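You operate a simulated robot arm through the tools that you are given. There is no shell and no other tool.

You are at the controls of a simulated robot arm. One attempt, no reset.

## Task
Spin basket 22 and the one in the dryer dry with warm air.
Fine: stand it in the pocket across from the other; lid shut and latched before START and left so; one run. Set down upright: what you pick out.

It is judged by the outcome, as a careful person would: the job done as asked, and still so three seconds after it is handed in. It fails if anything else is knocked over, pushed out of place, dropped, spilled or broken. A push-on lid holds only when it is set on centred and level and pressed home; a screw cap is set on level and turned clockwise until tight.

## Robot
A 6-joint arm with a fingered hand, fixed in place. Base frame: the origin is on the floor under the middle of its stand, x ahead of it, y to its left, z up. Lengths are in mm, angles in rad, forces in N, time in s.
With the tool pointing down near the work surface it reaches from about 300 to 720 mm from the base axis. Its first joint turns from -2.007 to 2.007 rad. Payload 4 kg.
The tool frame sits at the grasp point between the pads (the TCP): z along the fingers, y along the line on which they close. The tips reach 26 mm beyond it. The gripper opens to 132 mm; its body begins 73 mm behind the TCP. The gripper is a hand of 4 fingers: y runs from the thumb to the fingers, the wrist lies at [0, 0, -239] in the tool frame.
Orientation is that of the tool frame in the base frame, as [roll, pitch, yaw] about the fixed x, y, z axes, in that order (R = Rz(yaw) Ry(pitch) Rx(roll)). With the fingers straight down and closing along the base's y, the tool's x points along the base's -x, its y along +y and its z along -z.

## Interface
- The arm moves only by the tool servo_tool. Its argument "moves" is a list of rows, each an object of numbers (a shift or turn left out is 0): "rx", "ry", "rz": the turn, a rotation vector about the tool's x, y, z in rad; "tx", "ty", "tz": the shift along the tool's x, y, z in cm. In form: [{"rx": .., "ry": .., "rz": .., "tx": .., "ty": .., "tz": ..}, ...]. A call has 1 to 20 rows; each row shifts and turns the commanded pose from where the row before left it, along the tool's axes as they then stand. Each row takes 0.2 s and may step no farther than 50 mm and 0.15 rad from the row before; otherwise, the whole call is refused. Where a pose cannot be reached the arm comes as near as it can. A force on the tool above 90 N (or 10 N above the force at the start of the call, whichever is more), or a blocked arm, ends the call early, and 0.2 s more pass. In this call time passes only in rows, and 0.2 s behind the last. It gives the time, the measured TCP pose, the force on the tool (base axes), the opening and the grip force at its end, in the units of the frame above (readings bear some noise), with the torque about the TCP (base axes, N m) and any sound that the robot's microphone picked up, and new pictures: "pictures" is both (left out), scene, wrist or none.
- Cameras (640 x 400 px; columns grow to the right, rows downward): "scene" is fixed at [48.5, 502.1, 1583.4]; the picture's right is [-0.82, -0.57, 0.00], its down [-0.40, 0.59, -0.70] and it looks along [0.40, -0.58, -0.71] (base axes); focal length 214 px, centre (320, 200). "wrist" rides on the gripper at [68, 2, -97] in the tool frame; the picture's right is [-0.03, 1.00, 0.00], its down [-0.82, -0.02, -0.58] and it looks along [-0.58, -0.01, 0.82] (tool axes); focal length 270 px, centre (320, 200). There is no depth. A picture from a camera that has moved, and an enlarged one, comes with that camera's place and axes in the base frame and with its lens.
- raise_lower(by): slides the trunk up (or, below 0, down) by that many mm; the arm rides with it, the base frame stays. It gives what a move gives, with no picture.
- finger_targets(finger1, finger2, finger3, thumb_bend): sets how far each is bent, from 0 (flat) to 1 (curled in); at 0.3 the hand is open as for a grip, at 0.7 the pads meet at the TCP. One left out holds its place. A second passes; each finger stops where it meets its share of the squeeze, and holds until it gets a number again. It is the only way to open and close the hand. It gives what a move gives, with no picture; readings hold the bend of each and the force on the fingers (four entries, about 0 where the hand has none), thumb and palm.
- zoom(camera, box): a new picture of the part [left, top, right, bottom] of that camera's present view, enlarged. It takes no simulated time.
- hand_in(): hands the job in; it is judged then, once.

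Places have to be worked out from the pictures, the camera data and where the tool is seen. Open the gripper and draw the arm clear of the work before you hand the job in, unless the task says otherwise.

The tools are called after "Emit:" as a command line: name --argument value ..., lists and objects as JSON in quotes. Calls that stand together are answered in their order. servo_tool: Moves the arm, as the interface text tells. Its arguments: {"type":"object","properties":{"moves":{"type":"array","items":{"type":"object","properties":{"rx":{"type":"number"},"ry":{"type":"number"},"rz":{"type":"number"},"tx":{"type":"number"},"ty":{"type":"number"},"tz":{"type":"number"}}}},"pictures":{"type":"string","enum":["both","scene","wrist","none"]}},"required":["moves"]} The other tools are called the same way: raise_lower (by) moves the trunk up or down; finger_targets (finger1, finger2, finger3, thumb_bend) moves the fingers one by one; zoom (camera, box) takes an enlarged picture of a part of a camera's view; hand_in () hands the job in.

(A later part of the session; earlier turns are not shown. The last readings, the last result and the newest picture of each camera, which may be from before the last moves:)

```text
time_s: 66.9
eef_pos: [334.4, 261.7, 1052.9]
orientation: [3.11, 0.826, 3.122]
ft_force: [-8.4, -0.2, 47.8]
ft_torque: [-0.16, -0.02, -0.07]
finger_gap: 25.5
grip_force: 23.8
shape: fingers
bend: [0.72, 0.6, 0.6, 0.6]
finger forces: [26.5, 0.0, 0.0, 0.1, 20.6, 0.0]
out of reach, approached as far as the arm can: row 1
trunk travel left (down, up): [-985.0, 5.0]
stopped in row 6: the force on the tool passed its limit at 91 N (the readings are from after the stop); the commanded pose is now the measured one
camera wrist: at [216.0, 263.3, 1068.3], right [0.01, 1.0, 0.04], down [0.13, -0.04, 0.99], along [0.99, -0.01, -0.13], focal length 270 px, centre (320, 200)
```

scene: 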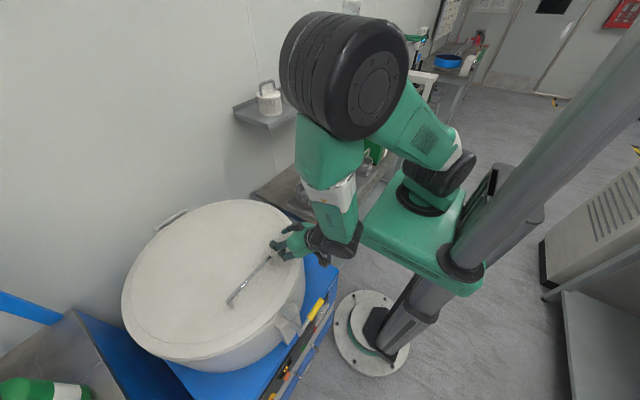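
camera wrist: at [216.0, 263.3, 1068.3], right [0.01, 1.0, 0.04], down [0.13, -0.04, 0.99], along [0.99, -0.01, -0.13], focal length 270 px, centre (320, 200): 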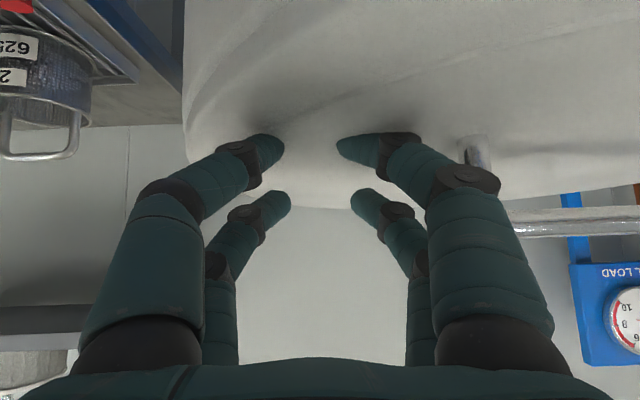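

The lid took a firm press (over 48 N) without giving further, so it is fully down. I back the hand up and away and check.

Emit:
servo_tool --moves '[{"tx": -1.5, "tz": -1.4}, {"tx": -2.5, "tz": -2.3}, {"tx": -3.0, "tz": -2.8}]' --pictures "both"

Emit:
zoom --camera "scene" --box '[100, 180, 340, 380]'

Emit:
zoom --camera "scene" --box '[250, 280, 340, 380]'

```text
time_s: 67.7
eef_pos: [336.1, 263.4, 1143.3]
orientation: [3.121, 0.812, 3.13]
ft_force: [-0.2, 0.8, 0.9]
ft_torque: [-0.03, 0.0, 0.02]
finger_gap: 31.8
grip_force: 0.1
shape: fingers
bend: [0.6, 0.6, 0.6, 0.6]
finger forces: [0.1, 0.0, 0.0, 0.1, 0.0, 0.0]
out of reach, approached as far as the arm can: row 2
trunk travel left (down, up): [-985.0, 5.0]
camera wrist: at [218.7, 263.7, 1161.2], right [0.01, 1.0, 0.03], down [0.14, -0.03, 0.99], along [0.99, -0.01, -0.14], focal length 270 px, centre (320, 200)
```

scene: 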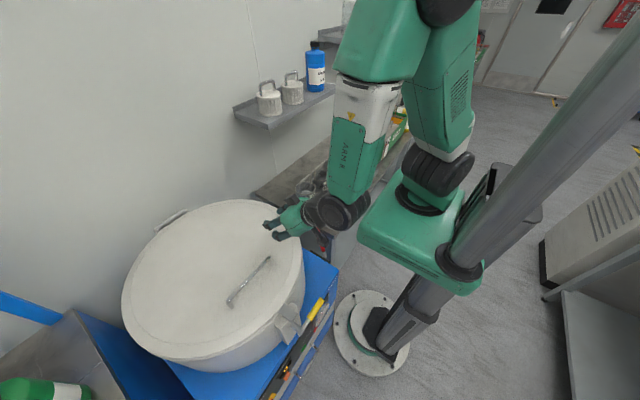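
wrist: 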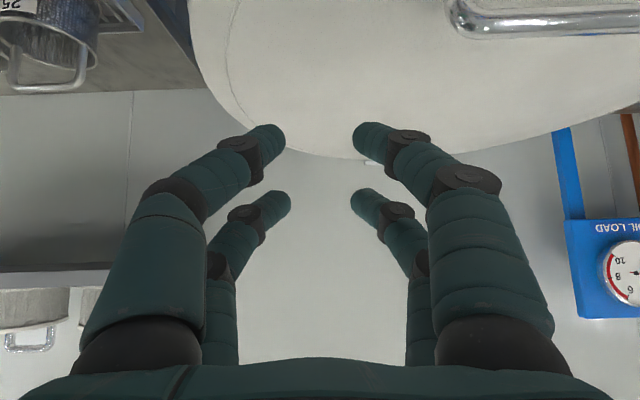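

```text
2.00 times, centred on (220, 280) of scene
camera zoom: at [48.5, 502.1, 1583.4], right [-0.82, -0.57, 0.0], down [-0.4, 0.59, -0.7], along [0.4, -0.58, -0.71], focal length 429 px, centre (520, 40)
```

zoom: 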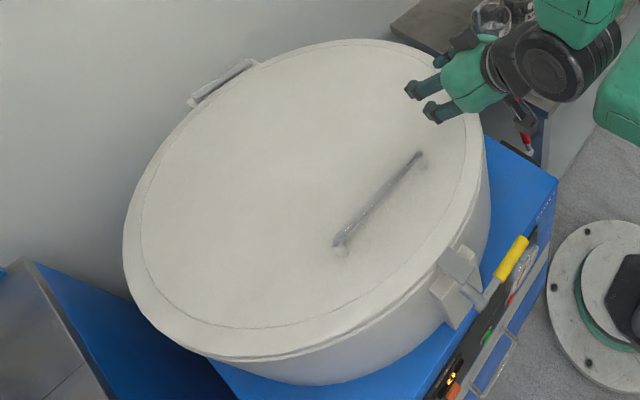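

```text
4.00 times, centred on (295, 330) of scene
camera zoom: at [48.5, 502.1, 1583.4], right [-0.82, -0.57, 0.0], down [-0.4, 0.59, -0.7], along [0.4, -0.58, -0.71], focal length 858 px, centre (420, -320)
```

zoom: 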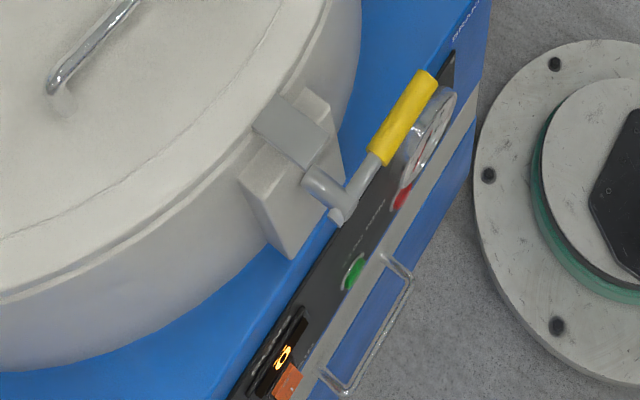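

The lid is now flush on the drum with its tab seated over the latch block. I'm turning the hand back to pointing straight down, to then inspect the latch lever from the robot side.

Emit:
servo_tool --moves '[{"ry": 0.135}, {"ry": 0.135}, {"ry": 0.135}, {"ry": 0.135}, {"ry": 0.135}, {"ry": 0.137}, {}]' --pictures "none"

```text
time_s: 69.3
eef_pos: [337.3, 265.8, 1144.3]
orientation: [3.127, 0.001, -3.138]
ft_force: [-0.4, 0.0, 0.1]
ft_torque: [0.0, 0.01, -0.03]
finger_gap: 32.0
grip_force: 0.1
shape: fingers
bend: [0.6, 0.6, 0.6, 0.6]
finger forces: [0.0, 0.1, 0.1, 0.1, 0.0, 0.1]
trunk travel left (down, up): [-985.0, 5.0]
```

The hand is vertical again. I move it to the front-left of the latch and lower the trunk for a close look.

Emit:
servo_tool --moves '[{"tx": 4.0, "ty": -0.4}, {"tx": 4.0, "ty": -0.4}, {"tx": 4.0, "ty": -0.4}, {"tx": 1.7, "ty": -0.4}]' --pictures "none"

Emit:
raise_lower --by -100

Emit:
zoom --camera "wrist" --box '[0, 0, 640, 400]'

Emit:
zoom --camera "wrist" --box '[330, 0, 530, 130]'

Emit:
zoom --camera "scene" --box '[200, 220, 360, 380]'

```text
time_s: 70.3
eef_pos: [198.8, 247.3, 1144.6]
orientation: [3.128, 0.001, -3.14]
ft_force: [0.1, -0.4, 0.3]
ft_torque: [0.02, -0.03, 0.01]
finger_gap: 32.0
grip_force: 0.1
shape: fingers
bend: [0.6, 0.6, 0.6, 0.6]
finger forces: [0.1, 0.1, 0.0, 0.1, 0.0, 0.1]
trunk travel left (down, up): [-985.0, 5.0]
```

```text
time_s: 71.6
eef_pos: [198.9, 246.4, 1044.9]
orientation: [3.127, 0.001, -3.136]
ft_force: [0.5, 0.5, 0.6]
ft_torque: [-0.01, -0.05, -0.04]
finger_gap: 32.1
grip_force: 0.0
shape: fingers
bend: [0.6, 0.6, 0.6, 0.6]
finger forces: [0.0, 0.1, 0.0, 0.0, 0.0, 0.1]
trunk travel left (down, up): [-885.0, 105.0]
```

```text
1.00 times, centred on (320, 200) of wrist (not enlarged: the box is as wide or as high as the picture)
camera zoom: at [130.8, 246.9, 1141.0], right [0.02, 1.0, 0.01], down [0.82, -0.03, 0.58], along [0.58, 0.0, -0.82], focal length 270 px, centre (320, 200)
```

zoom: 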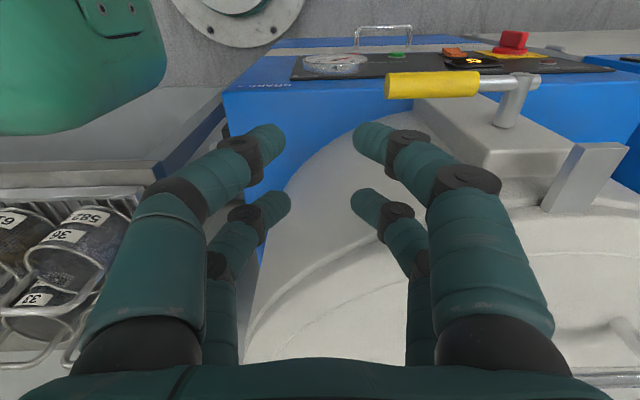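

```text
3.08 times, centred on (430, 65) of wrist
camera zoom: at [130.8, 246.9, 1141.0], right [0.02, 1.0, 0.01], down [0.82, -0.03, 0.58], along [0.58, 0.0, -0.82], focal length 832 px, centre (-18, 615)
```

zoom: 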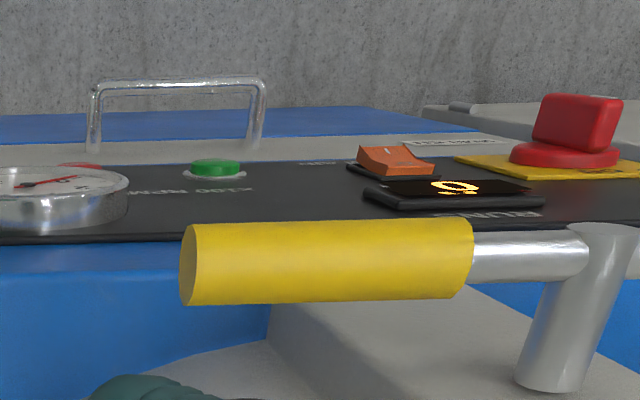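

```text
2.50 times, centred on (280, 300) of scene
camera zoom: at [48.5, 502.1, 1583.4], right [-0.82, -0.57, 0.0], down [-0.4, 0.59, -0.7], along [0.4, -0.58, -0.71], focal length 536 px, centre (420, -50)
```

zoom: 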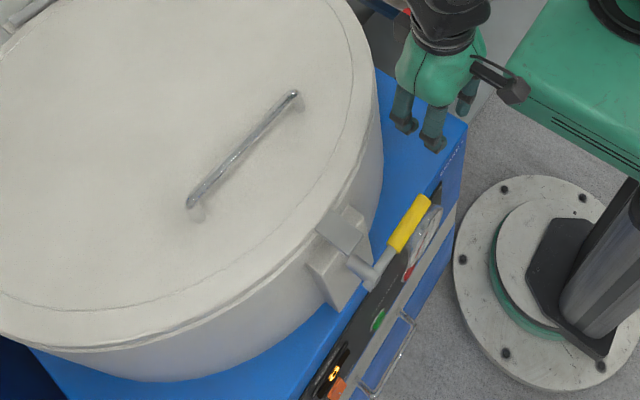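

The shaft comes out of the block along -x at about (y 399, z 934), and the yellow grip points to -y (y 300–363, x ≈ 177, z ≈ 932), so the lever turns about the x axis. I close the fingers and move above the grip to test which way it turns.

Emit:
finger_targets --finger1 0.75 --finger2 0.75 --finger3 0.75 --thumb_bend 0.75

Emit:
servo_tool --moves '[{"tx": 1.1, "ty": 3.9}, {"tx": 1.1, "ty": 3.9}, {"tz": 2.5}, {"tz": 2.0}]' --pictures "both"

Emit:
zoom --camera "scene" --box '[240, 260, 360, 380]'

```text
time_s: 72.6
eef_pos: [200.1, 247.8, 1043.6]
orientation: [3.127, 0.002, -3.138]
ft_force: [-0.3, -0.1, -0.9]
ft_torque: [-0.01, 0.01, 0.0]
finger_gap: 0.0
grip_force: 0.1
shape: fingers
bend: [0.73, 0.73, 0.73, 0.73]
finger forces: [0.1, 0.1, 0.0, 0.0, 0.0, 0.0]
trunk travel left (down, up): [-885.0, 105.0]
```

```text
time_s: 73.6
eef_pos: [177.8, 325.8, 999.9]
orientation: [3.128, 0.002, -3.141]
ft_force: [0.0, 0.4, -0.7]
ft_torque: [0.01, 0.0, 0.0]
finger_gap: 0.3
grip_force: 0.0
shape: fingers
bend: [0.73, 0.73, 0.73, 0.73]
finger forces: [0.0, 0.0, 0.0, 0.0, 0.0, 0.0]
trunk travel left (down, up): [-885.0, 105.0]
camera wrist: at [108.4, 325.8, 1097.1], right [0.02, 1.0, 0.01], down [0.82, -0.03, 0.58], along [0.58, 0.0, -0.82], focal length 270 px, centre (320, 200)
```

scene: 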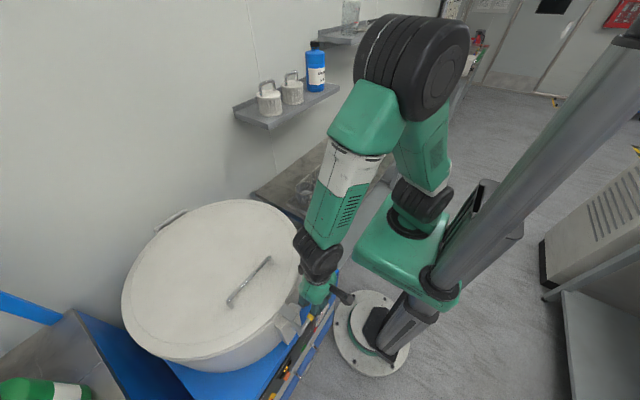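
wrist: 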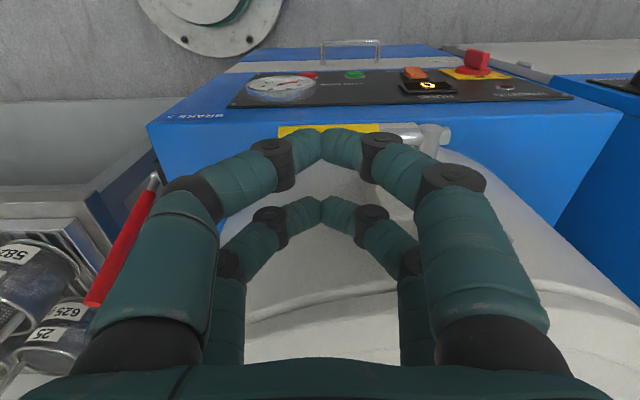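

```text
3.33 times, centred on (300, 320) of scene
camera zoom: at [48.5, 502.1, 1583.4], right [-0.82, -0.57, 0.0], down [-0.4, 0.59, -0.7], along [0.4, -0.58, -0.71], focal length 715 px, centre (387, -200)
```

zoom: 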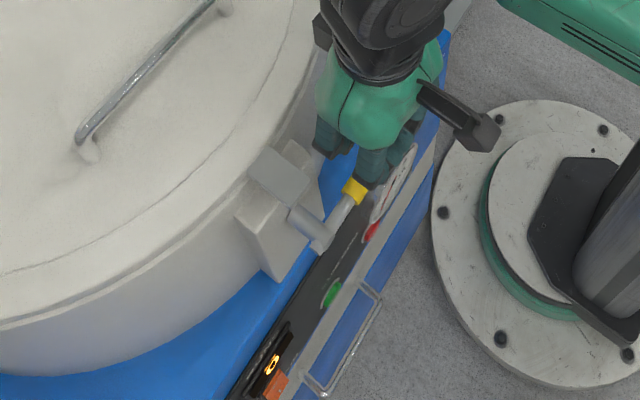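

I notice a "BRAKE" marking on the dryer cabinet near the red lever, so I want a closer look at that and at the panel text before going on.

Emit:
zoom --camera "wrist" --box '[150, 90, 250, 150]'

Emit:
zoom --camera "wrist" --box '[230, 30, 590, 150]'

Emit:
zoom --camera "wrist" --box '[330, 60, 460, 110]'

Emit:
zoom --camera "wrist" --box '[430, 40, 590, 110]'

Emit:
zoom --camera "wrist" --box '[70, 160, 200, 320]'

Emit:
zoom --camera "scene" --box '[300, 210, 340, 280]'

```text
6.40 times, centred on (200, 120) of wrist
camera zoom: at [108.4, 325.8, 1097.1], right [0.02, 1.0, 0.01], down [0.82, -0.03, 0.58], along [0.58, 0.0, -0.82], focal length 1730 px, centre (1088, 712)
```

zoom: 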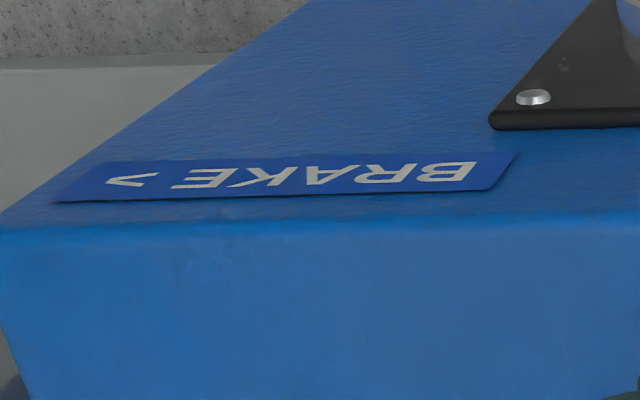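

```text
1.78 times, centred on (410, 90) of wrist
camera zoom: at [108.4, 325.8, 1097.1], right [0.02, 1.0, 0.01], down [0.82, -0.03, 0.58], along [0.58, 0.0, -0.82], focal length 480 px, centre (160, 396)
```

zoom: 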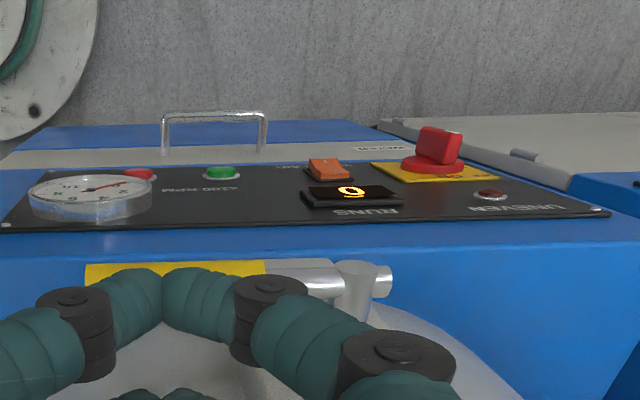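

```text
4.92 times, centred on (395, 85) of wrist
camera zoom: at [108.4, 325.8, 1097.1], right [0.02, 1.0, 0.01], down [0.82, -0.03, 0.58], along [0.58, 0.0, -0.82], focal length 1331 px, centre (-49, 766)
```

zoom: 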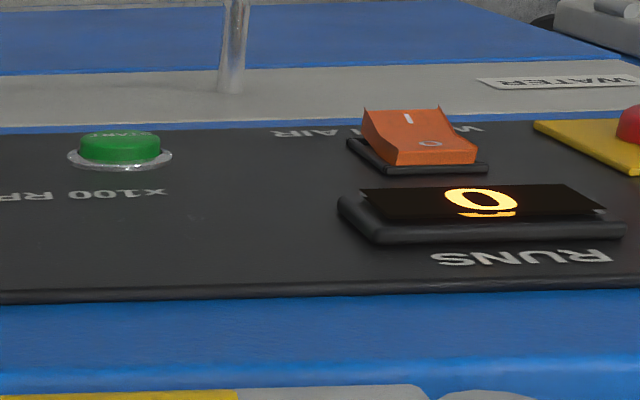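

```text
4.00 times, centred on (510, 75) of wrist
camera zoom: at [108.4, 325.8, 1097.1], right [0.02, 1.0, 0.01], down [0.82, -0.03, 0.58], along [0.58, 0.0, -0.82], focal length 1081 px, centre (-440, 700)
```

zoom: 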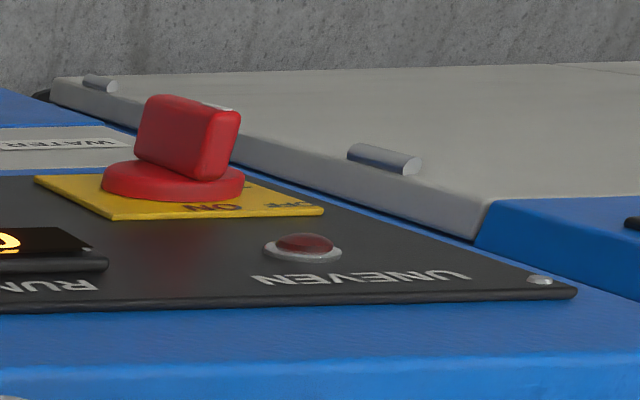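

```text
2.50 times, centred on (135, 240) of wrist
camera zoom: at [108.4, 325.8, 1097.1], right [0.02, 1.0, 0.01], down [0.82, -0.03, 0.58], along [0.58, 0.0, -0.82], focal length 676 px, centre (782, 100)
```

zoom: 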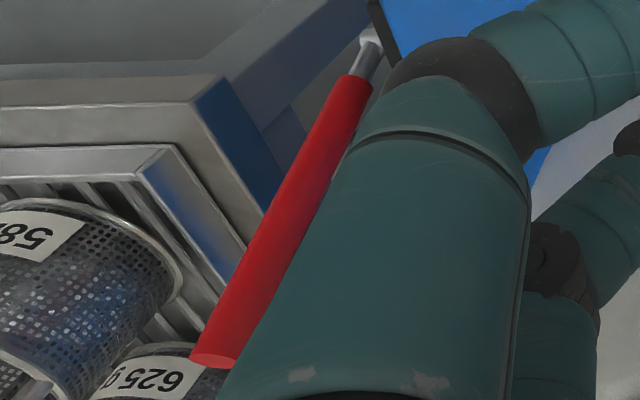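

```text
5.71 times, centred on (320, 245) of scene
camera zoom: at [48.5, 502.1, 1583.4], right [-0.82, -0.57, 0.0], down [-0.4, 0.59, -0.7], along [0.4, -0.58, -0.71], focal length 1226 px, centre (320, -57)
```

zoom: 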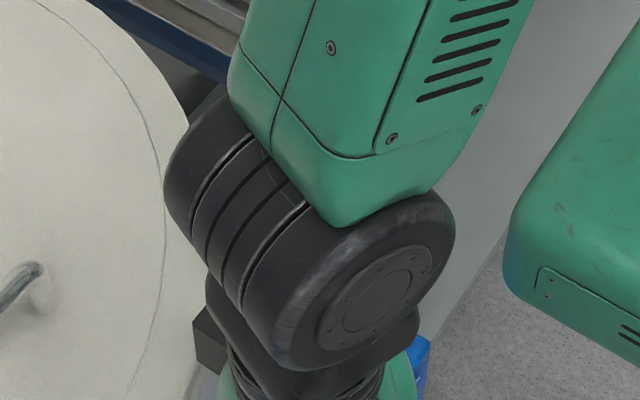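

The panel shows the WARM AIR rocker, START, RUNS 0, UNEVEN lamp and mains switch. First the latch: I lower the closed fingertips onto the yellow grip in small steps and see whether it turns down.

Emit:
servo_tool --moves '[{"tz": 2.0}, {"tz": 1.5}, {"tz": 0.5}, {"tz": 0.5}, {"tz": 0.5}]' --pictures "scene"

Emit:
zoom --camera "scene" --box '[250, 280, 340, 380]'

```text
time_s: 74.8
eef_pos: [177.0, 325.5, 950.6]
orientation: [3.128, 0.002, -3.137]
ft_force: [1.0, 0.3, 0.8]
ft_torque: [0.02, -0.01, 0.02]
finger_gap: 0.0
grip_force: 0.1
shape: fingers
bend: [0.73, 0.73, 0.73, 0.73]
finger forces: [0.1, 0.0, 0.0, 0.0, 0.1, 0.1]
trunk travel left (down, up): [-885.0, 105.0]
```

scene: 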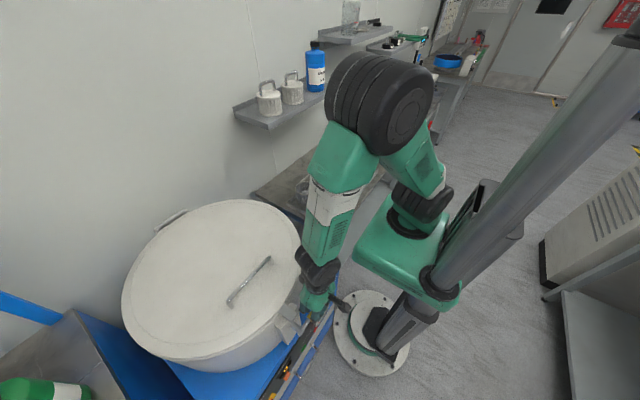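

```text
4.00 times, centred on (295, 330) of scene
camera zoom: at [48.5, 502.1, 1583.4], right [-0.82, -0.57, 0.0], down [-0.4, 0.59, -0.7], along [0.4, -0.58, -0.71], focal length 858 px, centre (420, -320)
```

zoom: 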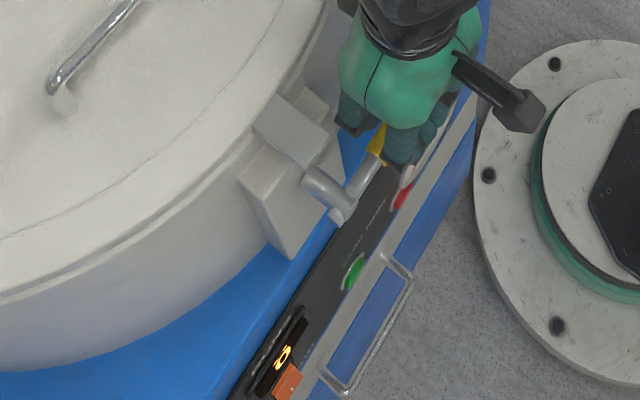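

No contact yet at z 951. I continue down slowly.

Emit:
servo_tool --moves '[{"tz": 0.5}, {"tz": 0.5}, {"tz": 0.5}, {"tz": 0.5}]' --pictures "wrist"

Emit:
zoom --camera "scene" --box '[250, 280, 340, 380]'

```text
time_s: 75.8
eef_pos: [178.1, 327.1, 930.1]
orientation: [3.125, 0.002, -3.139]
ft_force: [4.8, -0.1, 5.1]
ft_torque: [0.0, -0.06, 0.0]
finger_gap: 0.0
grip_force: 2.5
shape: fingers
bend: [0.73, 0.73, 0.73, 0.73]
finger forces: [0.0, 3.0, 2.9, 0.0, 0.1, 0.0]
trunk travel left (down, up): [-885.0, 105.0]
camera wrist: at [109.5, 326.3, 1027.6], right [0.02, 1.0, 0.02], down [0.82, -0.03, 0.58], along [0.58, 0.0, -0.82], focal length 270 px, centre (320, 200)
```

wrist: 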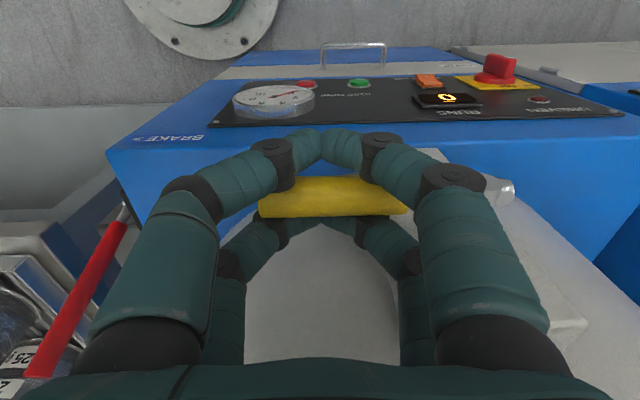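

```text
4.00 times, centred on (295, 330) of scene
camera zoom: at [48.5, 502.1, 1583.4], right [-0.82, -0.57, 0.0], down [-0.4, 0.59, -0.7], along [0.4, -0.58, -0.71], focal length 858 px, centre (420, -320)
```

zoom: 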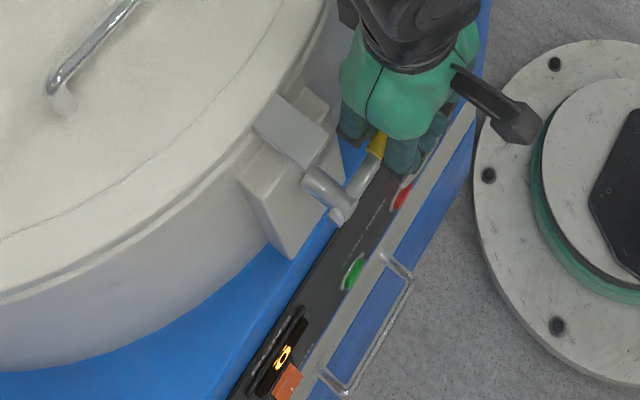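

The grip slipped between the two digit rows. I rise, shift 17 mm toward the robot so that one row lies right over the grip, and press down again.

Emit:
servo_tool --moves '[{"tz": -1.5}, {"tz": -2.0}, {"tx": 1.8}, {"tz": 1.0}, {"tz": 0.5}, {"tz": 0.5}, {"tz": 0.5}]' --pictures "wrist"

Emit:
zoom --camera "scene" --box '[250, 280, 340, 380]'

```text
time_s: 77.4
eef_pos: [159.1, 325.6, 942.5]
orientation: [3.121, 0.005, -3.139]
ft_force: [5.5, -1.8, 61.0]
ft_torque: [0.08, -1.3, -0.06]
finger_gap: 0.0
grip_force: 45.5
shape: fingers
bend: [0.73, 0.87, 0.86, 0.73]
finger forces: [0.0, 44.3, 46.7, 0.0, 0.1, 0.0]
trunk travel left (down, up): [-885.0, 105.0]
camera wrist: at [90.3, 324.5, 1039.3], right [0.02, 1.0, 0.02], down [0.81, -0.03, 0.58], along [0.58, 0.0, -0.81], focal length 270 px, centre (320, 200)
```

wrist: 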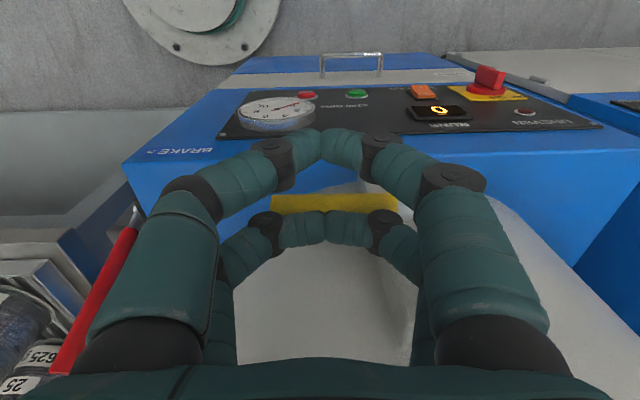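

```text
4.00 times, centred on (295, 330) of scene
camera zoom: at [48.5, 502.1, 1583.4], right [-0.82, -0.57, 0.0], down [-0.4, 0.59, -0.7], along [0.4, -0.58, -0.71], focal length 858 px, centre (420, -320)
```

zoom: 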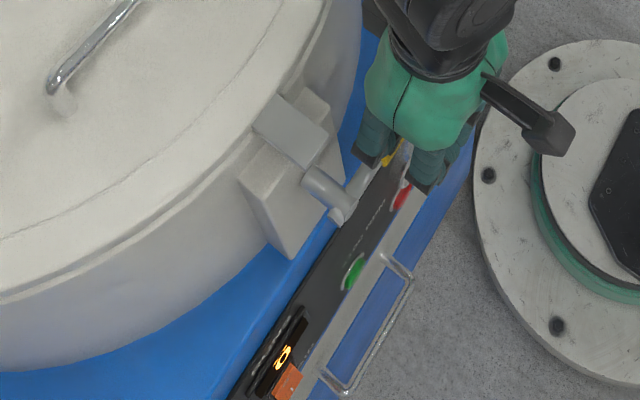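

Pressing down met 61 N without movement, so the lever is at its lower stop and must turn upward. I back off, raise the hand, and rotate it a quarter turn so the fingers can close under the grip.

Emit:
servo_tool --moves '[{"tz": -2.0}, {"tz": -3.0}, {"tz": -3.5}]' --pictures "none"

Emit:
servo_tool --moves '[{"rz": 0.15}, {"rz": 0.15}, {"rz": 0.15}, {"rz": 0.15}, {"rz": 0.15}, {"rz": 0.15}, {"rz": 0.15}, {"rz": 0.15}, {"rz": 0.15}, {"rz": 0.15}, {"rz": 0.071}]' --pictures "both"

```text
time_s: 78.2
eef_pos: [159.1, 324.6, 1024.5]
orientation: [3.128, 0.001, -3.138]
ft_force: [-0.1, 0.6, 0.0]
ft_torque: [0.03, -0.01, 0.0]
finger_gap: 0.0
grip_force: 0.0
shape: fingers
bend: [0.73, 0.74, 0.74, 0.73]
finger forces: [0.0, 0.0, 0.0, 0.0, 0.1, 0.0]
trunk travel left (down, up): [-885.0, 105.0]
```

```text
time_s: 80.6
eef_pos: [157.7, 325.3, 1025.4]
orientation: [3.138, -0.013, 1.572]
ft_force: [1.0, -0.4, 0.0]
ft_torque: [0.02, 0.03, 0.01]
finger_gap: 0.0
grip_force: 0.0
shape: fingers
bend: [0.73, 0.74, 0.74, 0.73]
finger forces: [0.0, 0.0, 0.0, 0.0, 0.1, 0.1]
trunk travel left (down, up): [-885.0, 105.0]
camera wrist: at [160.6, 392.1, 1123.2], right [1.0, -0.02, 0.0], down [-0.02, -0.82, 0.57], along [-0.01, -0.57, -0.82], focal length 270 px, centre (320, 200)
```

scene: 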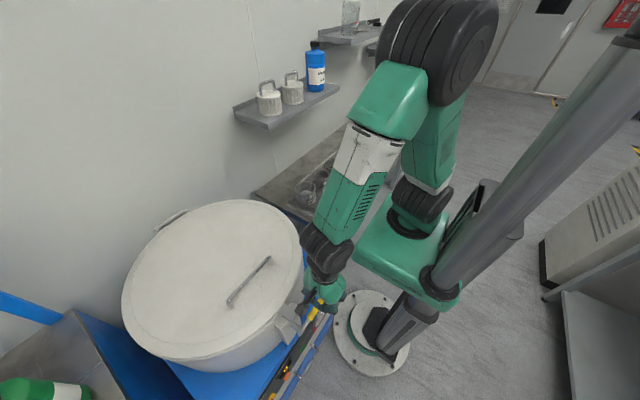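
wrist: 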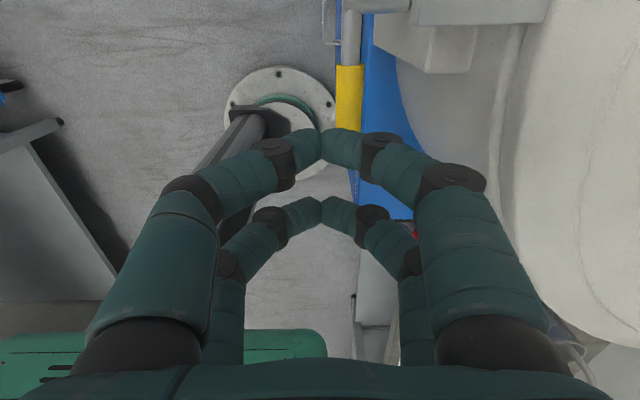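

Now the grip is visible top-down at x ≈ 180. I open the fingers moderately, centre over the grip's outer half and lower so the fingers straddle it.

Emit:
finger_targets --finger1 0.55 --finger2 0.55 --finger3 0.55 --thumb_bend 0.55

Emit:
servo_tool --moves '[{"ty": 2.2, "tx": -0.8}, {"tz": 3.0}, {"tz": 2.5}, {"tz": 1.0}]' --pictures "both"

Emit:
zoom --camera "scene" --box '[250, 280, 340, 380]'

```text
time_s: 81.6
eef_pos: [158.4, 325.4, 1026.0]
orientation: [3.138, -0.013, 1.576]
ft_force: [0.8, 0.2, -0.2]
ft_torque: [-0.01, 0.02, -0.04]
finger_gap: 48.5
grip_force: 0.0
shape: fingers
bend: [0.55, 0.55, 0.55, 0.55]
finger forces: [0.0, 0.1, 0.0, 0.0, 0.1, 0.0]
trunk travel left (down, up): [-885.0, 105.0]
```

```text
time_s: 82.6
eef_pos: [181.9, 318.3, 959.7]
orientation: [3.138, -0.013, 1.574]
ft_force: [0.8, 0.0, -0.1]
ft_torque: [0.03, 0.0, 0.0]
finger_gap: 48.6
grip_force: 0.1
shape: fingers
bend: [0.55, 0.55, 0.55, 0.55]
finger forces: [0.0, 0.1, 0.0, 0.0, 0.0, 0.1]
trunk travel left (down, up): [-885.0, 105.0]
camera wrist: at [182.8, 384.7, 1058.1], right [1.0, -0.02, 0.0], down [-0.02, -0.82, 0.57], along [-0.01, -0.57, -0.82], focal length 270 px, centre (320, 200)
```

scene: 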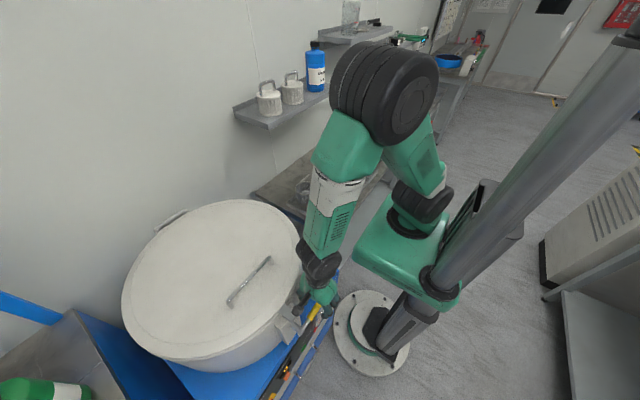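
wrist: 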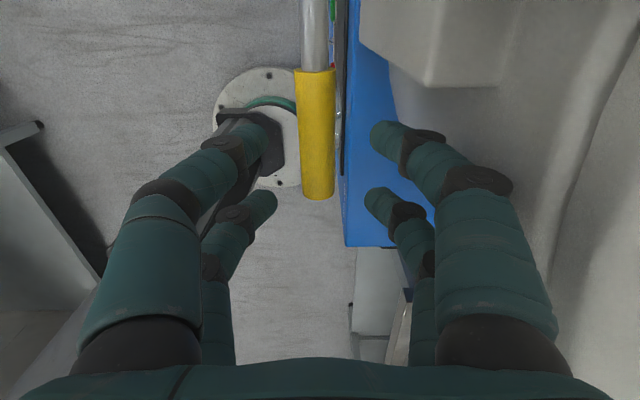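

```text
4.00 times, centred on (295, 330) of scene
camera zoom: at [48.5, 502.1, 1583.4], right [-0.82, -0.57, 0.0], down [-0.4, 0.59, -0.7], along [0.4, -0.58, -0.71], focal length 858 px, centre (420, -320)
```

zoom: 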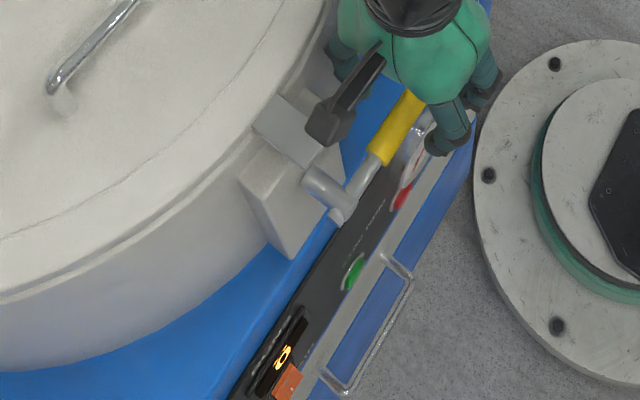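

The grip is centred between the digits and ends at y ≈ 300. The camera bracket is near the lid tab, so I go down just enough for a side pinch (z ≈ 928) and check clearance halfway.

Emit:
servo_tool --moves '[{"tx": 0.4, "ty": -0.25, "tz": 1.0}, {"tz": 1.0}]' --pictures "wrist"

Emit:
zoom --camera "scene" --box '[270, 290, 330, 340]'

```text
time_s: 83.2
eef_pos: [179.1, 322.9, 940.6]
orientation: [3.138, -0.013, 1.574]
ft_force: [-0.3, 0.6, 0.0]
ft_torque: [0.0, -0.01, 0.0]
finger_gap: 48.6
grip_force: 0.0
shape: fingers
bend: [0.55, 0.55, 0.55, 0.55]
finger forces: [0.1, 0.0, 0.1, 0.0, 0.0, 0.1]
trunk travel left (down, up): [-885.0, 105.0]
camera wrist: at [180.6, 389.4, 1038.3], right [1.0, -0.02, 0.0], down [-0.02, -0.82, 0.57], along [-0.01, -0.57, -0.82], focal length 270 px, centre (320, 200)
```

wrist: 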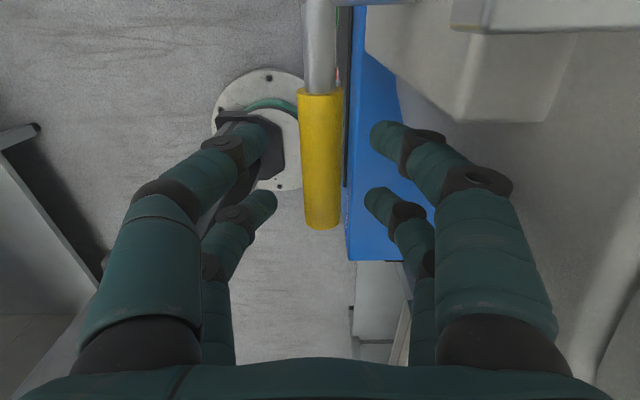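

```text
8.00 times, centred on (300, 315) of scene
camera zoom: at [48.5, 502.1, 1583.4], right [-0.82, -0.57, 0.0], down [-0.4, 0.59, -0.7], along [0.4, -0.58, -0.71], focal length 1716 px, centre (480, -720)
```

zoom: 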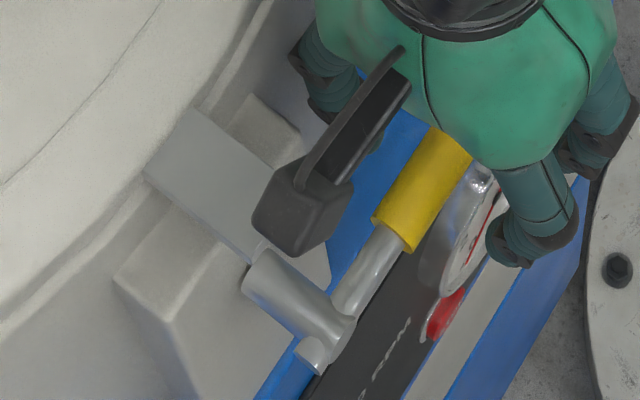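

The tab end is at x ≈ 196–204, just beyond the camera body, so 13 mm more down is safe. I lower to z ≈ 928 and close the fingers on the grip.

Emit:
servo_tool --moves '[{"tz": 0.7}, {"tz": 0.6}]' --pictures "none"

Emit:
finger_targets --finger1 0.75 --finger2 0.75 --finger3 0.75 --thumb_bend 0.75

Emit:
zoom --camera "wrist" --box '[160, 0, 480, 240]'

Emit:
zoom --camera "scene" --box '[270, 290, 330, 340]'

```text
time_s: 83.8
eef_pos: [178.1, 322.3, 926.7]
orientation: [3.141, -0.015, 1.573]
ft_force: [0.0, -1.1, -0.6]
ft_torque: [0.01, 0.03, -0.01]
finger_gap: 48.7
grip_force: 0.1
shape: fingers
bend: [0.55, 0.55, 0.55, 0.55]
finger forces: [0.1, 0.0, 0.0, 0.0, 0.0, 0.0]
trunk travel left (down, up): [-885.0, 105.0]
```

```text
time_s: 84.8
eef_pos: [179.0, 322.2, 927.2]
orientation: [3.139, -0.014, 1.573]
ft_force: [-1.2, -0.3, -0.1]
ft_torque: [-0.04, -0.01, 0.02]
finger_gap: 0.0
grip_force: 4.6
shape: fingers
bend: [0.73, 0.73, 0.73, 0.72]
finger forces: [4.4, 0.0, 0.0, 0.0, 5.8, 0.0]
trunk travel left (down, up): [-885.0, 105.0]
```

```text
1.67 times, centred on (320, 120) of wrist
camera zoom: at [180.4, 389.5, 1025.3], right [1.0, -0.02, 0.0], down [-0.02, -0.82, 0.57], along [-0.01, -0.57, -0.82], focal length 450 px, centre (320, 333)
```

zoom: 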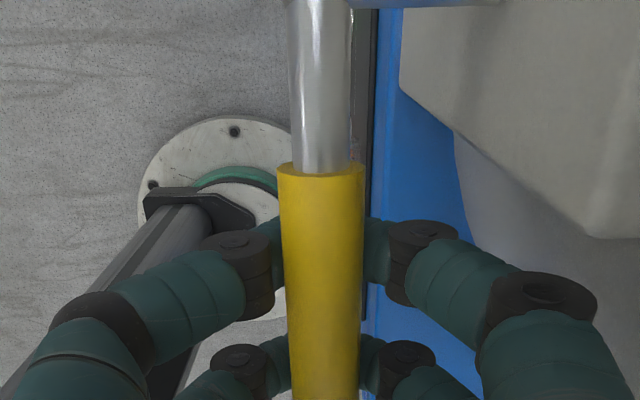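

```text
8.00 times, centred on (300, 315) of scene
camera zoom: at [48.5, 502.1, 1583.4], right [-0.82, -0.57, 0.0], down [-0.4, 0.59, -0.7], along [0.4, -0.58, -0.71], focal length 1716 px, centre (480, -720)
```

zoom: 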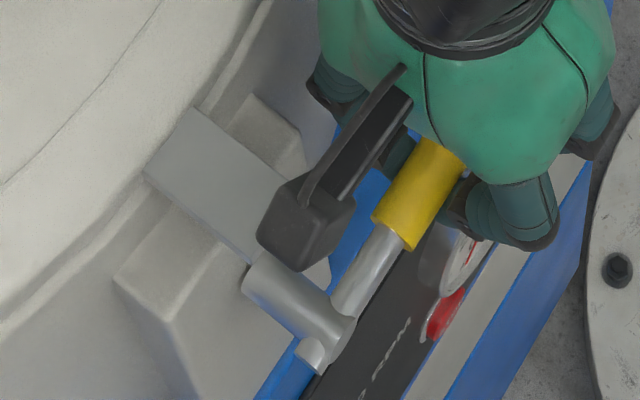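

The fingers closed in a loop just under the grip, which makes a good hook. Now I lift in small steps along the lever's arc and watch the force.

Emit:
servo_tool --moves '[{"tz": -0.5}, {"tz": -0.5}, {"tz": -0.6, "tx": 0.05}, {"tz": -0.6, "tx": 0.1}]' --pictures "wrist"

Emit:
zoom --camera "scene" --box '[270, 290, 330, 340]'

```text
time_s: 85.8
eef_pos: [178.8, 322.9, 950.4]
orientation: [3.139, -0.015, 1.574]
ft_force: [-3.0, 1.6, -3.1]
ft_torque: [-0.05, 0.01, 0.03]
finger_gap: 0.0
grip_force: 4.6
shape: fingers
bend: [0.73, 0.73, 0.73, 0.72]
finger forces: [4.6, 0.0, 0.1, 0.0, 5.4, 0.0]
trunk travel left (down, up): [-885.0, 105.0]
camera wrist: at [180.4, 391.0, 1047.5], right [1.0, -0.02, 0.0], down [-0.02, -0.82, 0.57], along [-0.01, -0.57, -0.82], focal length 270 px, centre (320, 200)
```

wrist: 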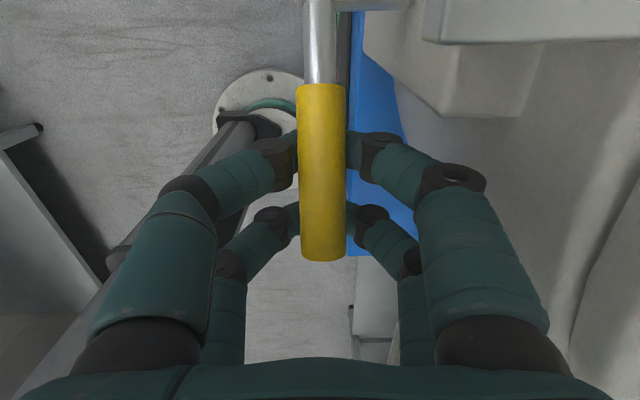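

```text
8.00 times, centred on (300, 315) of scene
camera zoom: at [48.5, 502.1, 1583.4], right [-0.82, -0.57, 0.0], down [-0.4, 0.59, -0.7], along [0.4, -0.58, -0.71], focal length 1716 px, centre (480, -720)
```

zoom: 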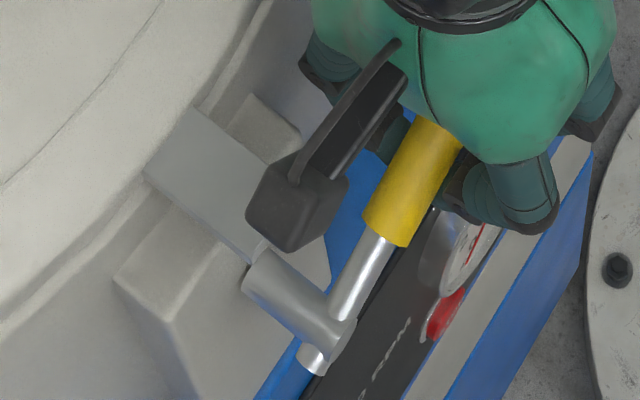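

The lever is turning up with only about 3 N, so this is the right direction. I continue along its arc.

Emit:
servo_tool --moves '[{"tx": 0.3, "tz": -0.85}, {"tx": 0.3, "tz": -0.85}, {"tx": 0.55, "tz": -0.85}, {"tx": 0.55, "tz": -0.85}]' --pictures "wrist"

Emit:
zoom --camera "scene" --box '[270, 280, 330, 330]'

```text
time_s: 86.8
eef_pos: [178.1, 340.1, 982.4]
orientation: [3.14, -0.014, 1.575]
ft_force: [0.2, -1.8, -2.4]
ft_torque: [-0.11, 0.0, 0.02]
finger_gap: 0.0
grip_force: 0.1
shape: fingers
bend: [0.73, 0.73, 0.73, 0.72]
finger forces: [0.0, 0.0, 0.1, 0.0, 0.0, 0.0]
trunk travel left (down, up): [-885.0, 105.0]
camera wrist: at [180.3, 406.8, 1081.8], right [1.0, -0.02, 0.0], down [-0.02, -0.82, 0.57], along [-0.01, -0.57, -0.82], focal length 270 px, centre (320, 200)
```

wrist: 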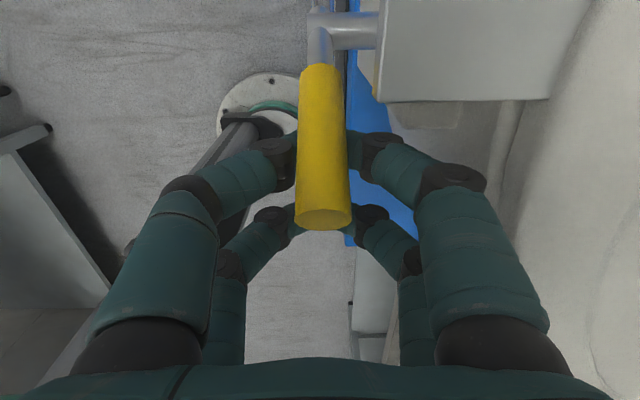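

```text
8.00 times, centred on (300, 305) of scene
camera zoom: at [48.5, 502.1, 1583.4], right [-0.82, -0.57, 0.0], down [-0.4, 0.59, -0.7], along [0.4, -0.58, -0.71], focal length 1716 px, centre (480, -640)
```

zoom: 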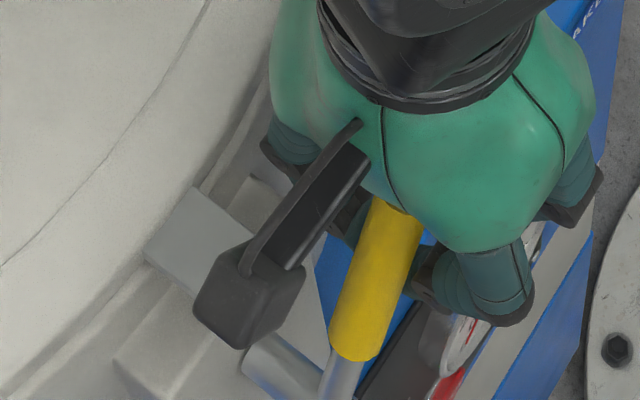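

The lever is up at around 55°. Now I push it toward +y with the fingers to bring it upright, watching for the stop.

Emit:
servo_tool --moves '[{"tx": 0.6, "tz": -0.3}, {"tx": 0.6, "tz": -0.2}, {"tx": 0.6, "tz": -0.1}, {"tx": 0.5, "tz": -0.1}]' --pictures "wrist"

Emit:
zoom --camera "scene" --box '[270, 270, 330, 330]'

```text
time_s: 87.8
eef_pos: [178.6, 361.8, 991.8]
orientation: [3.138, -0.013, 1.574]
ft_force: [0.7, -6.8, 2.1]
ft_torque: [0.05, 0.0, -0.15]
finger_gap: 0.1
grip_force: 1.6
shape: fingers
bend: [0.73, 0.73, 0.73, 0.73]
finger forces: [3.2, 0.0, 0.0, 0.1, 0.0, 0.1]
trunk travel left (down, up): [-885.0, 105.0]
camera wrist: at [180.0, 428.8, 1088.8], right [1.0, -0.02, 0.0], down [-0.02, -0.82, 0.57], along [-0.01, -0.57, -0.82], focal length 270 px, centre (320, 200)
```

wrist: 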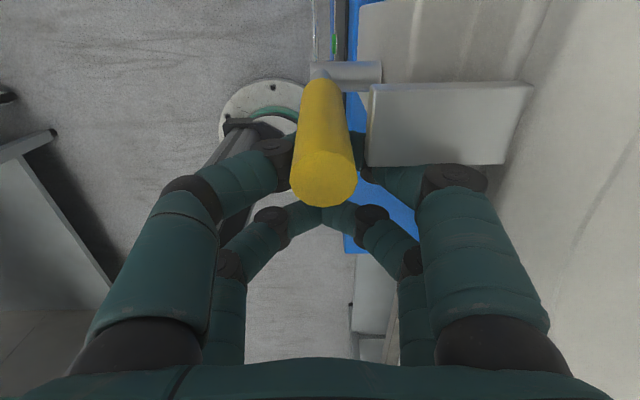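

```text
6.67 times, centred on (300, 300) of scene
camera zoom: at [48.5, 502.1, 1583.4], right [-0.82, -0.57, 0.0], down [-0.4, 0.59, -0.7], along [0.4, -0.58, -0.71], focal length 1430 px, centre (453, -467)
```

zoom: 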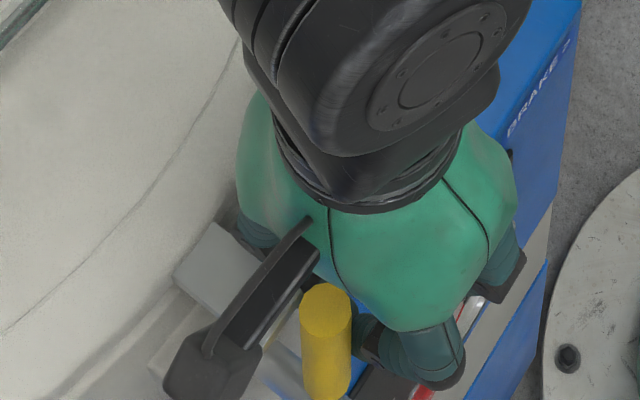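

The lever is within a few degrees of vertical. I push a little more to find its stop.

Emit:
servo_tool --moves '[{"tx": 0.4}, {"tx": 0.4}, {"tx": 0.4}]' --pictures "wrist"

Emit:
zoom --camera "scene" --box '[260, 270, 330, 340]'

```text
time_s: 88.6
eef_pos: [177.3, 363.7, 990.6]
orientation: [-3.138, -0.002, 1.57]
ft_force: [4.5, -47.0, 2.6]
ft_torque: [0.79, -0.05, -1.72]
finger_gap: 0.0
grip_force: 22.4
shape: fingers
bend: [0.74, 0.73, 0.73, 0.73]
finger forces: [45.1, 0.1, 0.0, 0.0, 0.0, 0.1]
trunk travel left (down, up): [-885.0, 105.0]
camera wrist: at [179.2, 432.2, 1088.1], right [1.0, -0.03, -0.01], down [-0.02, -0.82, 0.58], along [-0.02, -0.58, -0.82], focal length 270 px, centre (320, 200)
```

wrist: 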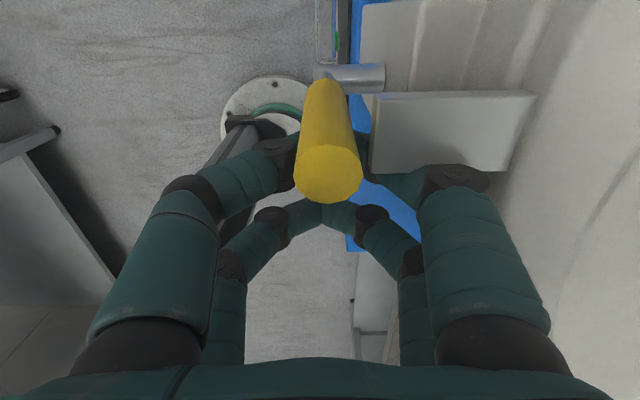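

```text
5.71 times, centred on (295, 305) of scene
camera zoom: at [48.5, 502.1, 1583.4], right [-0.82, -0.57, 0.0], down [-0.4, 0.59, -0.7], along [0.4, -0.58, -0.71], focal length 1226 px, centre (463, -400)
```

zoom: 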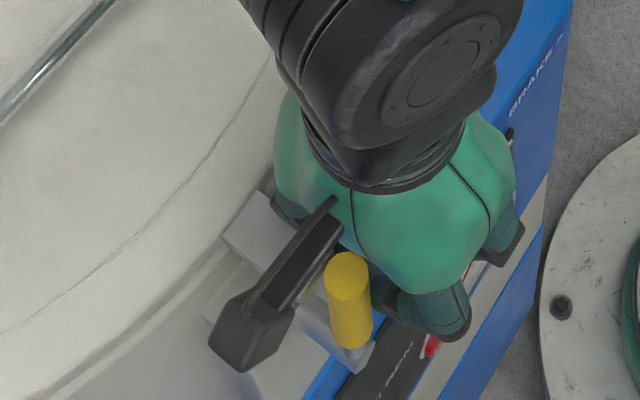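

The lever is stopped firmly upright (47 N), so this is the latched position. I back away and up, then check that it stays.

Emit:
servo_tool --moves '[{"tx": -0.6}, {"tx": -0.9}, {"tz": -2.0}, {"tz": -3.0}, {"tz": -4.0}, {"tz": -4.0}, {"tx": -3.0}]' --pictures "both"

Emit:
zoom --camera "scene" --box '[260, 270, 340, 350]'

Emit:
zoom --camera "wrist" --box '[240, 0, 640, 200]'

```text
time_s: 90.2
eef_pos: [178.9, 328.1, 1120.6]
orientation: [3.139, -0.016, 1.574]
ft_force: [-0.2, -0.8, 0.3]
ft_torque: [-0.02, -0.02, 0.02]
finger_gap: 0.0
grip_force: 0.0
shape: fingers
bend: [0.73, 0.73, 0.73, 0.73]
finger forces: [0.1, 0.0, 0.0, 0.0, 0.0, 0.1]
trunk travel left (down, up): [-885.0, 105.0]
camera wrist: at [179.8, 394.0, 1218.5], right [1.0, -0.02, 0.0], down [-0.02, -0.82, 0.57], along [-0.01, -0.57, -0.82], focal length 270 px, centre (320, 200)
```

scene: 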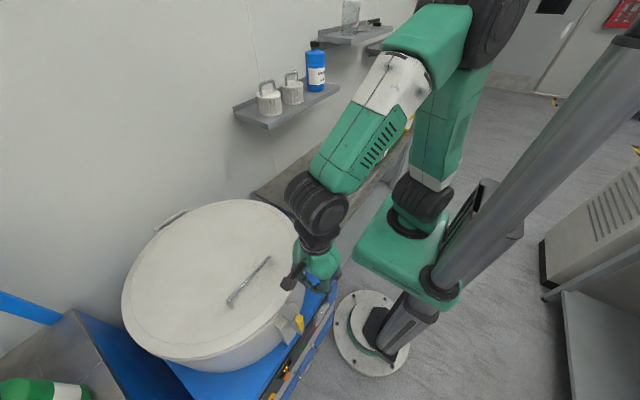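
wrist: 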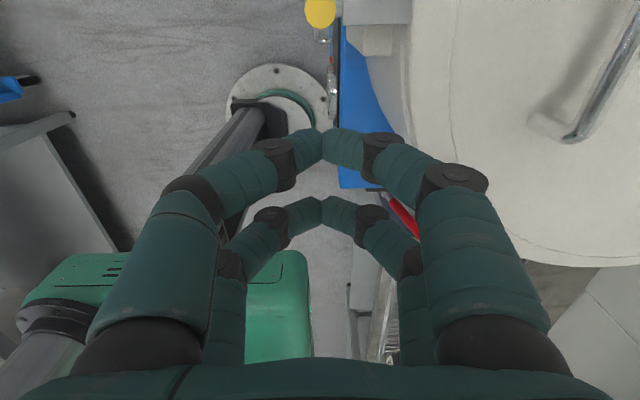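

```text
5.00 times, centred on (300, 310) of scene
camera zoom: at [48.5, 502.1, 1583.4], right [-0.82, -0.57, 0.0], down [-0.4, 0.59, -0.7], along [0.4, -0.58, -0.71], focal length 1072 px, centre (420, -350)
```

zoom: 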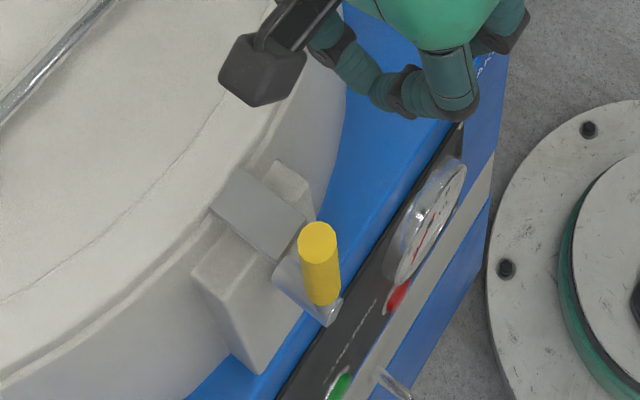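

```text
1.60 times, centred on (440, 100) of wrist
camera zoom: at [179.8, 394.0, 1218.5], right [1.0, -0.02, 0.0], down [-0.02, -0.82, 0.57], along [-0.01, -0.57, -0.82], focal length 432 px, centre (128, 360)
```

zoom: 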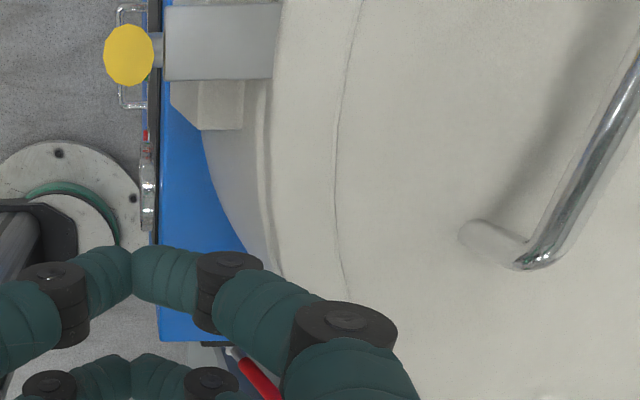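

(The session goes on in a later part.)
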